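You operate a simulated robot arm through the tools that you are given. There is no shell and no other tool. Be economical: measure what you need, move in short steps, check, and stop when the job is done.

Carry out the task below with a simulated robot arm. There is one attempt and no reset: what you move stays moved.

Task
Put the purple tin on the orange gauge.
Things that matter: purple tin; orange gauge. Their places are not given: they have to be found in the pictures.

The check looks at the end state, three seconds after you hand in, the way a careful person would. Anything else that was tipped, shoved, dropped, spilled or broken makes it a failure.

Robot
A 7-joint arm with a two-finger parallel gripper, fixed in place. Base frame: the origin is at the foot of the arm, x ahead of it, y to its left, z up; the work surface is at about z = 0. Lengths are in mm, angles in degrees, forces in N, time in s.
With the tool pointing down near the work surface it reaches from about 220 to 580 mm from the base axis. Its first joint turns from -66.0 to 66.0 degrees. Payload 2.5 kg.
Tool frame: the origin (TCP) lies between the finger pads and is the grasp point; the fingertips stand 23 mm ahead of it; z points along the fingers, y is the line along which they close. The gripper opens to 94 mm. The fingers are 38 mm wide and 10 mm thick; the gripper's body (54 by 96 mm) begins 39 mm behind the TCP.
Orientation is that of the tool frame in the base frame, as [roll, pitch, yaw] about the fixed x, y, z axes, in that order (R = Rz(yaw) Ry(pitch) Rx(roll)). With the fingers straight down and closing along the base's y, the tool's x points along the base's -x, its y along +y and its z along -z.

Tools
- The arm moves only by the tool play_rows. Its argument "steps" is a list of rows, each a list of 7 numbers: the shift along the base's x, y, z in units of 250 mm (1.0 is 250 mm), then the turn, a rotation vector about the base's x, y, z in units of 180 degrees (1.0 is 180 degrees), then the finger opening in mm, from 0 to 94. In form: [[tx, ty, tz, ax, ay, az, claw], ...]. A call has 1 to 20 rows; each row is the pose to reach, as a shift and turn from the pose commanded when the call began. A call with a number of a shift or a turn outside -1 to 1 is refused whole. Each row takes 0.2 s and may step no farther than 50 mm and 8.6 degrees from the row before; otherwise, or with a gripper value out of range, the whole call is refused. A pose out of reach is approached as far as the arm can. The call stops where the force on the tool passes 40 N (or 10 N more than at its start, if that is more) or the arm is blocked; 0.2 s more then pass. Each finger travels about 108 mm/s and halts on what it meets, pressing with about 39 N; the grip force reading is that of the motor and also rises with nothing between the fingers. The clock runs only during rows and for 0.2 s after the last one: add rows that repeat a pose to give the fingers time. The reply holds the time, the measured pose of the TCP, the force on the tool along the base axes, the opening and the grip force, in the units named above and with some noise, and new pictures: "pictures" is both (left out), scene, wrist or none.
- Cameras (640 x 400 px; columns grow to the right, rows downward): "scene" is fixed at [125.4, -410.7, 540.1]; the picture's right is [0.79, -0.62, 0.00], its down [-0.38, -0.49, -0.78] and it looks along [0.48, 0.62, -0.62] (base axes); focal length 369 px, centre (320, 200). "wrist" rides on the gripper at [86, 16, -75] in the tool frame; the picture's right is [-0.18, 0.98, 0.00], its down [-0.58, -0.11, -0.81] and it looks along [-0.79, -0.15, 0.59] (tool axes); focal length 243 px, centre (320, 200).
- measure_at(camera, pixels): for up to 12 pixels [column, row] of the newest picture of that camera ("zoom" is the newest enlarged one), the place [x, y, z] in the base frame of the surface seen there, good to about 3 mm. It takes no simulated time.
- zoom(camera, box): a new picture of the part [left, top, right, bottom] of that camera's present view, enlarged. It takes no simulated time.
- hand_in(): hands the job in; it is judged then, once.

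Work in short steps. Measure before you move; look again where a grasp or a placing could have gone wrong, and mend it. You have 60 turns and 170 pictures in all, those below and enlarged ones among them. Open the gripper and draw the arm clear of the work before you hand the job in, unless the task says otherwise; then end with one line.

The tools are called after ">>>" as name(argument=value, ...) on one line, values as JSON. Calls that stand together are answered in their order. play_rows: Moves the arm, as the interface text tells. Its arguments: {"type":"object","properties":{"steps":{"type":"array"},"pictures":{"type":"string","enum":["both","scene","wrist","none"]}},"required":["steps"]} The other tools are called the same way: measure_at (camera, pixels) gives the place of the surface under pixels of a picture; zoom (camera, box) takes an enlarged picture of a part of a camera's view; hand_in () hands the job in.

At the start:

```text
time: 0.0
tool_pos: [387.2, -15.2, 266.0]
tool_rot: [180.0, 0.0, -180.0]
contact_force: [-0.3, 0.0, 1.1]
opening: 94.2
gripper_force: 0.1
```

scene: 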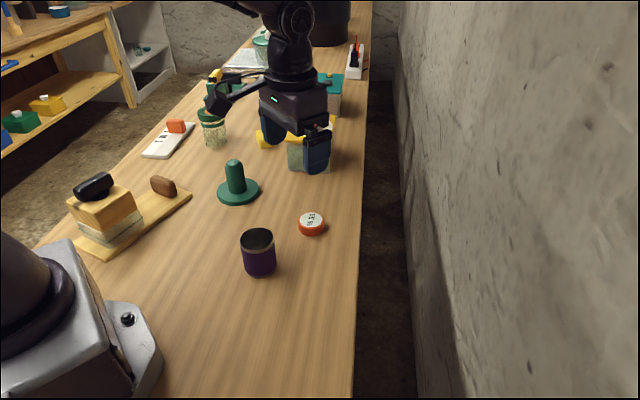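
wrist: 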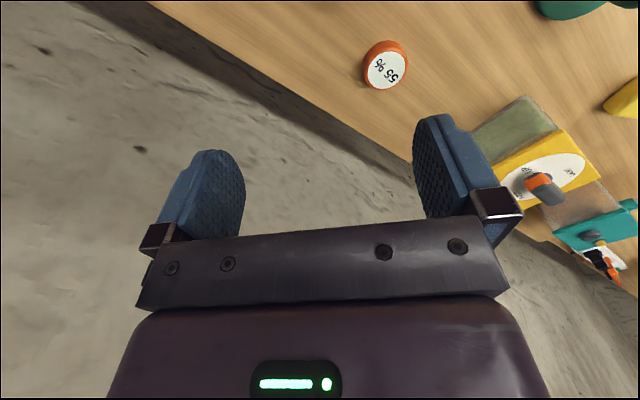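

The scene shows the purple tin near (258,252) and an orange round gauge near (312,223). I zoom and measure both.

>>> zoom(camera="scene", box=[200, 150, 360, 290])

>>> measure_at(camera="scene", pixels=[[258, 230], [242, 238], [273, 238], [258, 246], [258, 262], [260, 275], [258, 237], [312, 219], [300, 219], [324, 219], [312, 212], [312, 234]])

```text
2.86 times, centred on (280, 220) of scene
```

zoom: 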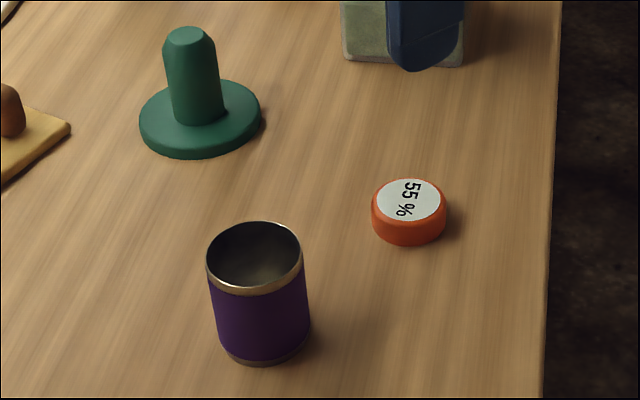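

```text
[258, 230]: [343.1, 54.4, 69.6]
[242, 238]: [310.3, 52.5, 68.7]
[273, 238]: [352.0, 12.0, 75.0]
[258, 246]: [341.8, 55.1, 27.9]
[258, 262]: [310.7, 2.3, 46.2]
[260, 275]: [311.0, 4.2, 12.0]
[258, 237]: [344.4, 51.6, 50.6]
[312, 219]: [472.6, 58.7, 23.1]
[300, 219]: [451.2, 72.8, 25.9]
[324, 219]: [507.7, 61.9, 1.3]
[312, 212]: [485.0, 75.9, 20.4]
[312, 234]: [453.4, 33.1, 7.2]
```

The tin is an open cup, about 58 mm wide and 72 mm tall. I refine both centres in the enlarged picture.

>>> measure_at(camera="zoom", pixels=[[410, 201], [378, 200], [441, 203], [410, 183], [408, 218], [207, 258], [301, 258], [255, 223], [255, 290], [222, 340], [307, 325], [262, 310]])

>>> measure_at(camera="wrist", pixels=[[386, 71], [368, 75], [404, 66], [388, 54], [383, 87]])

```text
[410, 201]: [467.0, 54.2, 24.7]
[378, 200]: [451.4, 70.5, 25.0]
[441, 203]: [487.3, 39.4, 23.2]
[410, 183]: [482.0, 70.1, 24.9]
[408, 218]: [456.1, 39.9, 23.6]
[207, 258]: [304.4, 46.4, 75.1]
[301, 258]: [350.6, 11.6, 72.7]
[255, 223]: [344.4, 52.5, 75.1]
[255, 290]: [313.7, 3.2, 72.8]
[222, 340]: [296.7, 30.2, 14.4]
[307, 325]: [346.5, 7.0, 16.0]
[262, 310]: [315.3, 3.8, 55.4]
```

```text
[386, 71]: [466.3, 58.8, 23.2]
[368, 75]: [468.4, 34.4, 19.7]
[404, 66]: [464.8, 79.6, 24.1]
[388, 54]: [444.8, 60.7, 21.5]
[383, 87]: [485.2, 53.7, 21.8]
```

Tin axis ≈ (328, 28.5), rim z ≈ 75; gauge centre ≈ (467.5, 56), top z ≈ 24. I move over the tin with the fingers open and stop at z≈130 for a look.

>>> play_rows(steps=[[-0.12, 0.09, 0, 0, 0, 0, 94], [-0.237, 0.175, 0, 0, 0, 0, 94], [-0.237, 0.175, -0.15, 0, 0, 0, 94], [-0.237, 0.175, -0.3, 0, 0, 0, 94], [-0.237, 0.175, -0.45, 0, 0, 0, 94], [-0.237, 0.175, -0.544, 0, 0, 0, 94], [-0.237, 0.175, -0.544, 0, 0, 0, 94]])

```text
time: 1.6
tool_pos: [329.4, 28.5, 130.7]
tool_rot: [180.0, -0.1, -179.9]
contact_force: [-0.5, -0.2, 0.1]
opening: 94.3
gripper_force: 0.1
```

scene: 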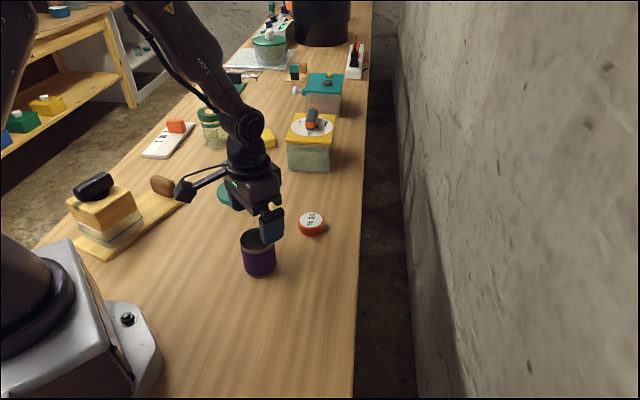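
wrist: 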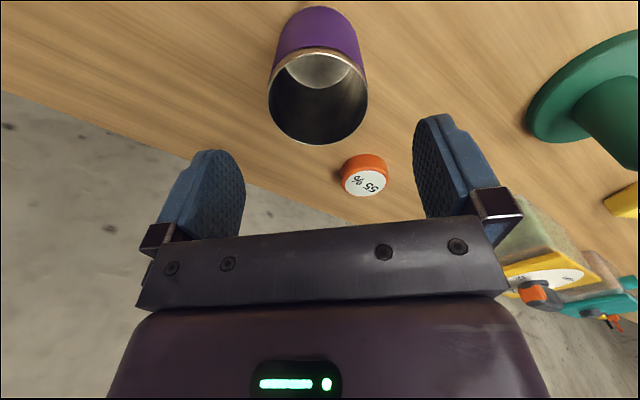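

The tin sits between the fingers in the wrist view. I check the green stamp's clearance and the rim before going down.

>>> measure_at(camera="wrist", pixels=[[270, 98], [367, 98], [318, 48], [310, 143], [530, 110], [560, 70], [600, 100]])

```text
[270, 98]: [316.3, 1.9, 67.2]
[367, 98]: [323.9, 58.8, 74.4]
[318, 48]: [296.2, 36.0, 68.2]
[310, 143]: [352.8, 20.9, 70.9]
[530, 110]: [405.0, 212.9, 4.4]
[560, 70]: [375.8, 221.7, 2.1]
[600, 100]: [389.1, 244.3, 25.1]
```

The rim is centred around (327, 29) and the stamp is well clear (y > 200). I go down to z≈50 and close.

>>> play_rows(steps=[[-0.008, 0.002, -0.1, 0, 0, 0, 94], [-0.008, 0.002, -0.2, 0, 0, 0, 94], [-0.008, 0.002, -0.28, 0, 0, 0, 94], [-0.008, 0.002, -0.32, 0, 0, 0, 94], [-0.008, 0.002, -0.32, 0, 0, 0, 94], [-0.008, 0.002, -0.32, 0, 0, 0, 75], [-0.008, 0.002, -0.32, 0, 0, 0, 65], [-0.008, 0.002, -0.32, 0, 0, 0, 50], [-0.008, 0.002, -0.32, 0, 0, 0, 50], [-0.008, 0.002, -0.32, 0, 0, 0, 50]])

```text
time: 3.8
tool_pos: [327.3, 26.6, 49.3]
tool_rot: [-180.0, 0.0, 180.0]
contact_force: [0.3, -0.5, -0.2]
opening: 58.6
gripper_force: 38.4
```

scene: 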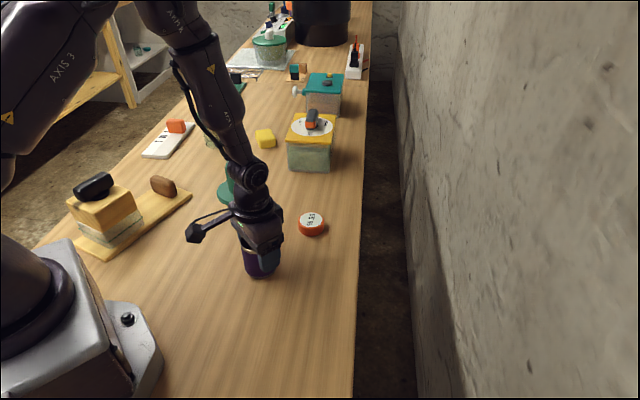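
wrist: 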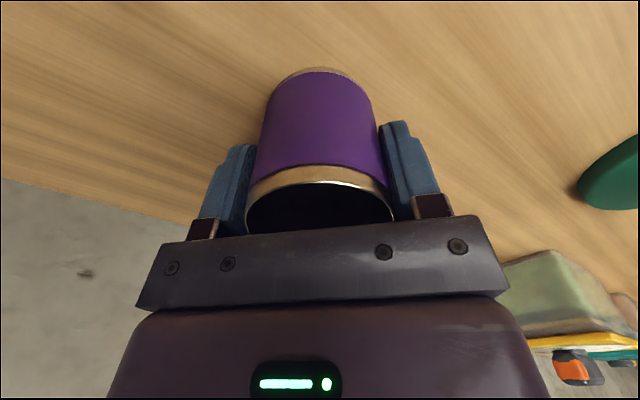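

The grip holds at 58.6 mm, 38 N. I lift 70 mm straight up and check.

>>> play_rows(steps=[[0, 0, 0.06, 0, 0, 0, 50], [0, 0, 0.16, 0, 0, 0, 50], [0, 0, 0.28, 0, 0, 0, 50], [0, 0, 0.28, 0, 0, 0, 50]])

```text
time: 4.8
tool_pos: [326.4, 27.2, 120.4]
tool_rot: [-179.9, 0.0, 179.9]
contact_force: [0.3, -0.2, -0.2]
opening: 58.4
gripper_force: 39.1
```

scene: 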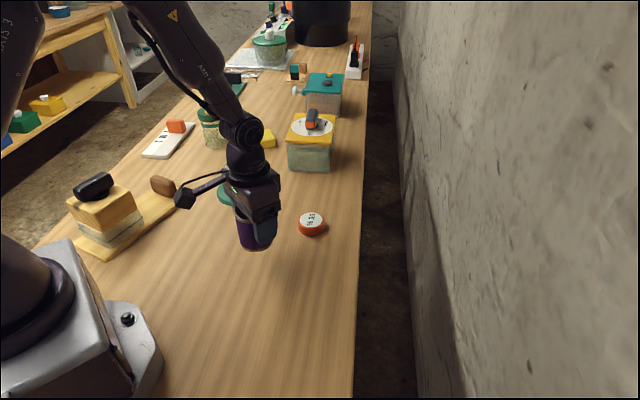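
wrist: 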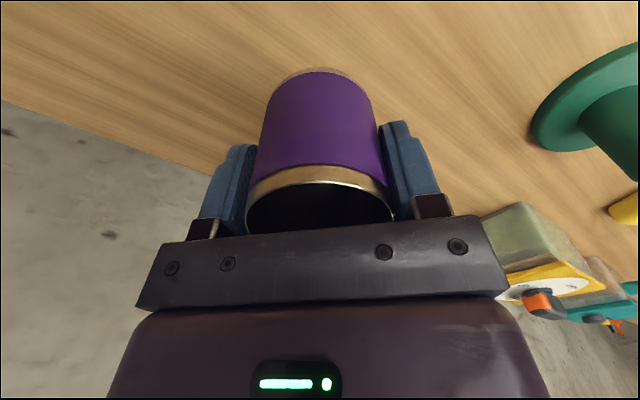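

The tin is held upright. I carry it to just above the gauge (+140.5, +28.5), staying at z≈120.

>>> play_rows(steps=[[0.1, 0.02, 0, 0, 0, 0, 50], [0.25, 0.05, 0, 0, 0, 0, 50], [0.4, 0.08, 0, 0, 0, 0, 50], [0.52, 0.105, 0, 0, 0, 0, 50], [0.562, 0.114, 0, 0, 0, 0, 50], [0.562, 0.114, 0, 0, 0, 0, 50]])

>>> zoom(camera="scene", box=[250, 130, 370, 250])

```text
time: 6.2
tool_pos: [467.5, 56.2, 122.5]
tool_rot: [180.0, 0.1, -180.0]
contact_force: [0.1, 0.2, -0.2]
opening: 58.6
gripper_force: 39.3
```

scene: 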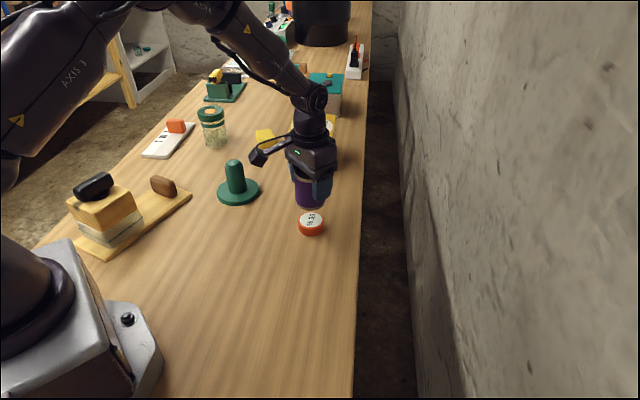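
wrist: 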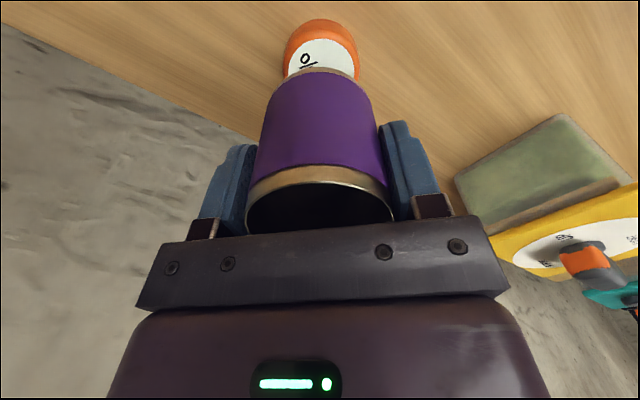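

```text
3.33 times, centred on (310, 190) of scene
```

zoom: 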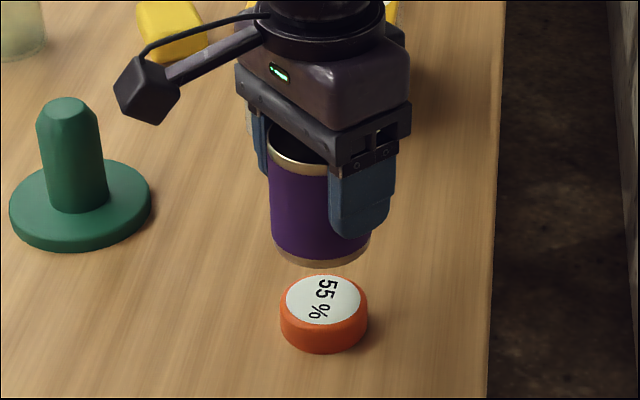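

The tin's axis lines up with the gauge in both views (columns ~321 vs ~324 in the zoom). I lower 38 mm and check again.

>>> play_rows(steps=[[0, 0, -0.06, 0, 0, 0, 50], [0, 0, -0.12, 0, 0, 0, 50], [0, 0, -0.152, 0, 0, 0, 50], [0, 0, -0.152, 0, 0, 0, 50]])

>>> zoom(camera="scene", box=[260, 150, 360, 250])

```text
time: 7.2
tool_pos: [467.0, 55.7, 82.1]
tool_rot: [180.0, 0.0, -180.0]
contact_force: [0.3, 0.0, -0.9]
opening: 58.5
gripper_force: 39.0
```

scene: 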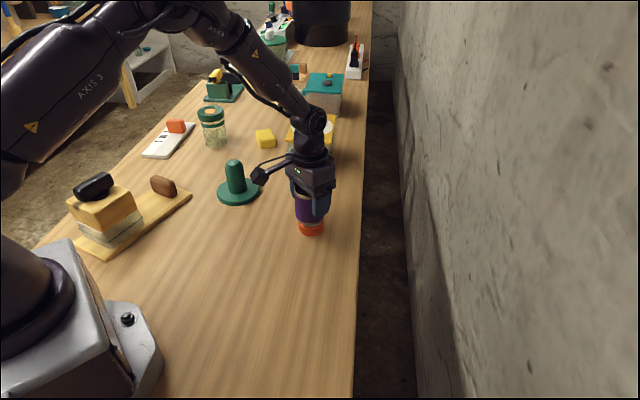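
wrist: 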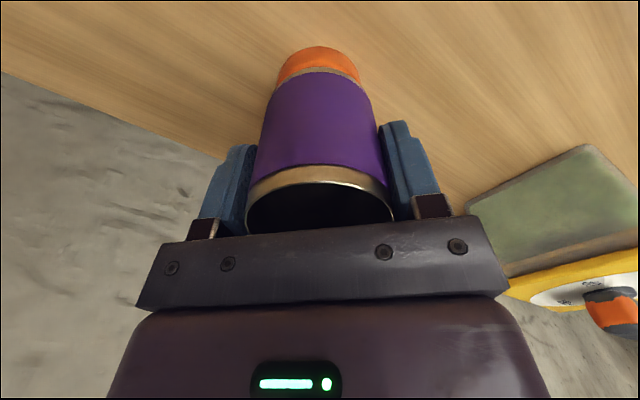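

```text
4.00 times, centred on (310, 200) of scene
```

zoom: 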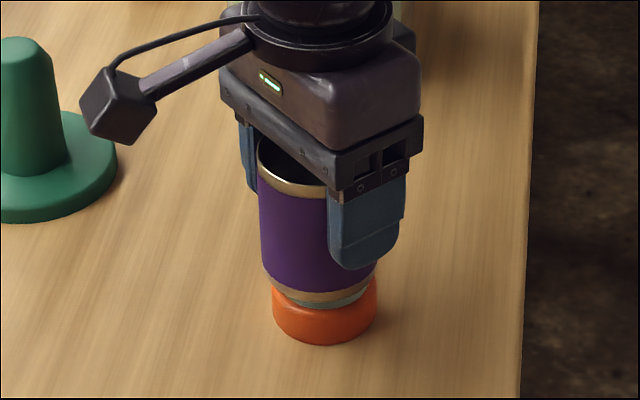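

The remaining gap is about 8 mm and the alignment is good within ~2 mm. I lower 6 mm with a small sideways correction, then read the force.

>>> play_rows(steps=[[0.005, -0.004, -0.012, 0, 0, 0, 50], [0.006, -0.004, -0.024, 0, 0, 0, 50], [0.006, -0.004, -0.024, 0, 0, 0, 50]], pictures="none")

>>> zoom(camera="scene", box=[280, 190, 340, 240])

```text
time: 8.0
tool_pos: [468.2, 56.0, 75.4]
tool_rot: [-180.0, -0.1, 180.0]
contact_force: [0.5, 0.7, 0.4]
opening: 58.7
gripper_force: 39.0
```

```text
8.00 times, centred on (310, 215) of scene
```

zoom: 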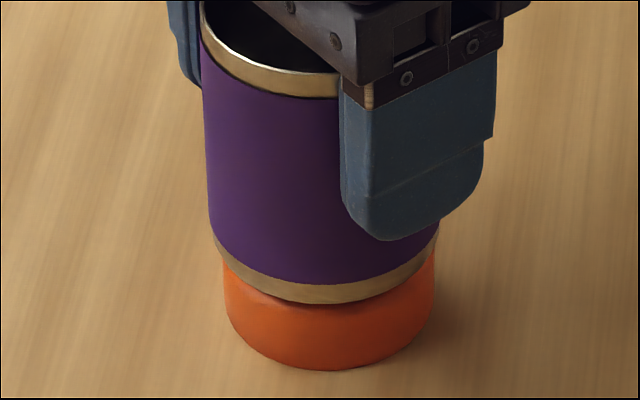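

Nearly touching with no contact force yet. I lower about 1.2 mm more.

>>> play_rows(steps=[[0, 0, -0.003, 0, 0, 0, 50], [0, 0, -0.005, 0, 0, 0, 50], [0, 0, -0.005, 0, 0, 0, 50]], pictures="none")

```text
time: 8.8
tool_pos: [466.7, 54.9, 73.3]
tool_rot: [-180.0, -0.1, -179.9]
contact_force: [0.7, -0.5, 0.6]
opening: 58.6
gripper_force: 38.8
```

No contact force so far (about 0.6 N, within noise), so I go down another 1 mm.

>>> play_rows(steps=[[0, 0, -0.002, 0, 0, 0, 50], [0, 0, -0.004, 0, 0, 0, 50], [0, 0, -0.004, 0, 0, 0, 50]], pictures="none")

```text
time: 9.6
tool_pos: [468.6, 56.7, 72.3]
tool_rot: [-179.9, 0.0, -180.0]
contact_force: [0.1, 0.2, -1.0]
opening: 58.6
gripper_force: 38.8
```

Still no clear contact; another 1 mm and a close look.

>>> play_rows(steps=[[0, 0, -0.002, 0, 0, 0, 50], [0, 0, -0.004, 0, 0, 0, 50], [0, 0, -0.004, 0, 0, 0, 50]], pictures="none")

>>> zoom(camera="scene", box=[280, 190, 340, 240])

```text
time: 10.4
tool_pos: [465.9, 56.9, 72.6]
tool_rot: [-179.9, 0.0, -180.0]
contact_force: [0.4, -0.4, 0.5]
opening: 58.8
gripper_force: 38.9
```

```text
8.00 times, centred on (310, 215) of scene
```

zoom: 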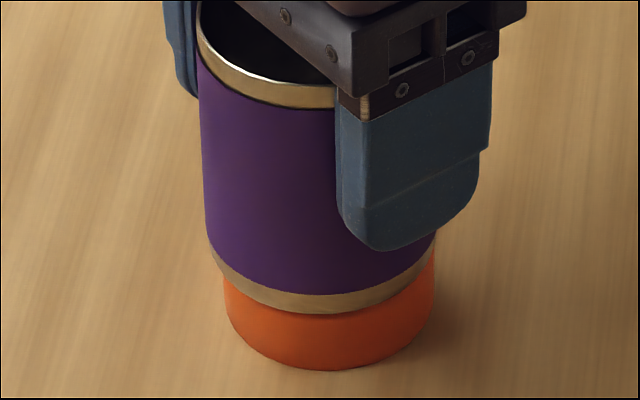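

No contact yet; the tin sits ~2 mm left of the gauge in this view. I correct by (+1.75, −1.25) and lower 1 mm more.

>>> play_rows(steps=[[0.007, -0.005, 0, 0, 0, 0, 50], [0.007, -0.005, -0.002, 0, 0, 0, 50], [0.007, -0.005, -0.004, 0, 0, 0, 50], [0.007, -0.005, -0.004, 0, 0, 0, 50]], pictures="none")

```text
time: 11.4
tool_pos: [469.7, 55.2, 71.7]
tool_rot: [180.0, 0.2, 179.9]
contact_force: [0.9, 0.7, 5.0]
opening: 58.6
gripper_force: 38.6
```

The force rose to 5 N upward: contact with the gauge. I open gently, and then look.

>>> play_rows(steps=[[0, 0, 0, 0, 0, 0, 60], [0, 0, 0, 0, 0, 0, 64], [0, 0, 0, 0, 0, 0, 72], [0, 0, 0, 0, 0, 0, 84], [0, 0, 0, 0, 0, 0, 94], [0, 0, 0, 0, 0, 0, 94]])

>>> zoom(camera="scene", box=[280, 190, 340, 240])

```text
time: 12.8
tool_pos: [468.4, 54.7, 71.2]
tool_rot: [-179.9, 0.0, 180.0]
contact_force: [-0.2, -0.6, 0.1]
opening: 93.9
gripper_force: 0.1
```

scene: 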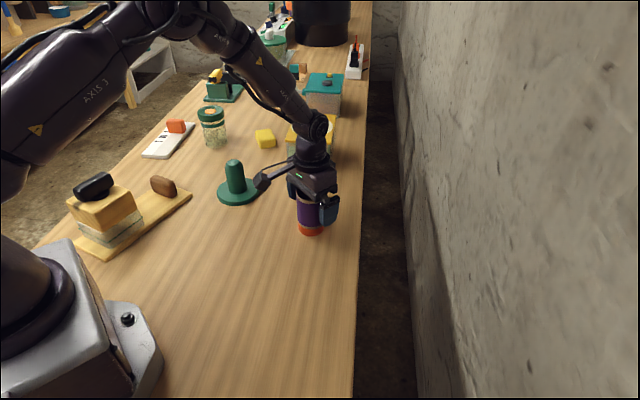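
wrist: 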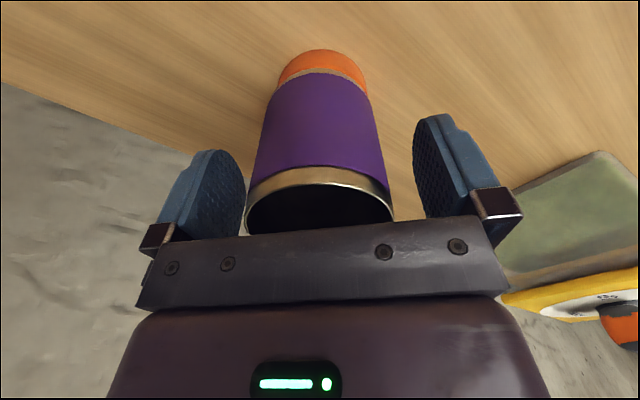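

```text
8.00 times, centred on (310, 215) of scene
```

zoom: 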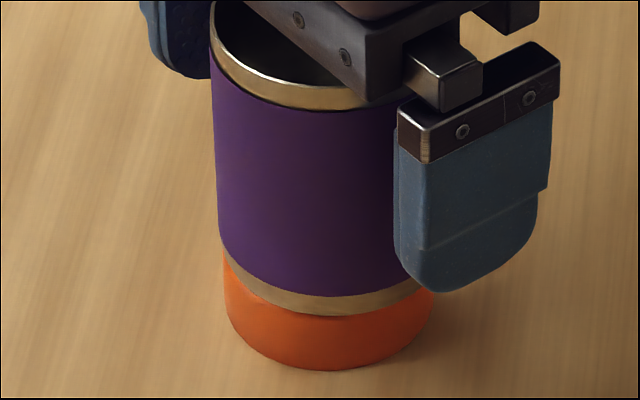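

The tin stands on the gauge and is released, with both fingers clear. I rise straight up and draw back.

>>> play_rows(steps=[[0, 0, 0.04, 0, 0, 0, 94], [0, 0, 0.12, 0, 0, 0, 94], [0, 0, 0.25, 0, 0, 0, 94], [0, 0, 0.42, 0, 0, 0, 94], [0, 0, 0.6, 0, 0, 0, 94], [0, 0, 0.75, 0, 0, 0, 94], [-0.18, -0.05, 0.75, 0, 0, 0, 94], [-0.36, -0.1, 0.75, 0, 0, 0, 94], [-0.36, -0.1, 0.75, 0, 0, 0, 94]])

>>> zoom(camera="scene", box=[260, 150, 360, 250])

```text
time: 14.8
tool_pos: [382.1, 28.6, 260.6]
tool_rot: [180.0, -0.1, -180.0]
contact_force: [0.5, 0.4, -0.3]
opening: 94.1
gripper_force: 0.1
```

scene: 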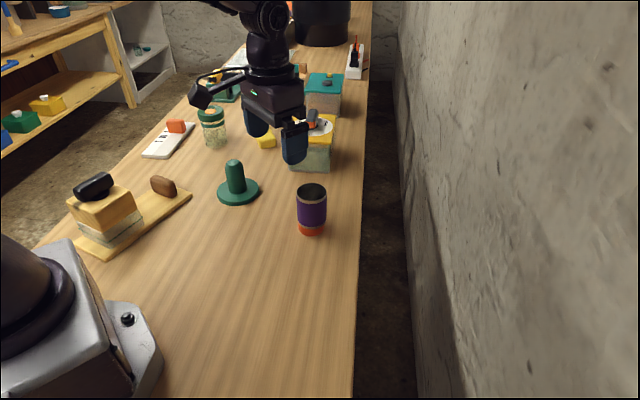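
wrist: 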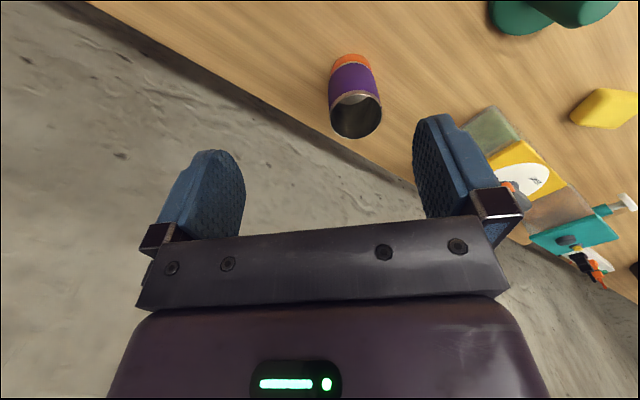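

```text
4.00 times, centred on (310, 200) of scene
```

zoom: 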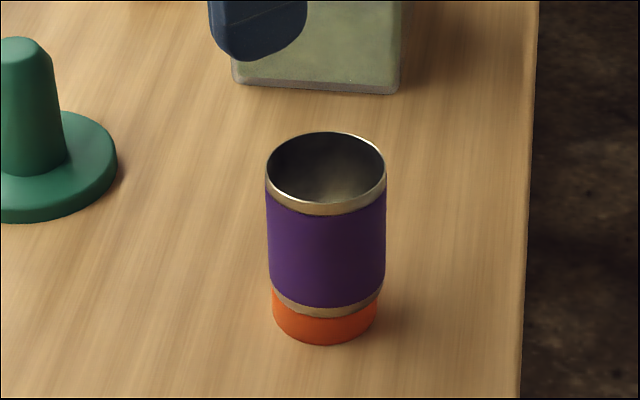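

The tin stands upright and centred on the gauge, the arm is clear, and nothing else has moved. I hand in.

>>> hand_in()

```text
The job is handed in.
```

The purple tin is standing upright on the orange gauge, the gripper is open with the arm drawn clear, and the job is handed in.
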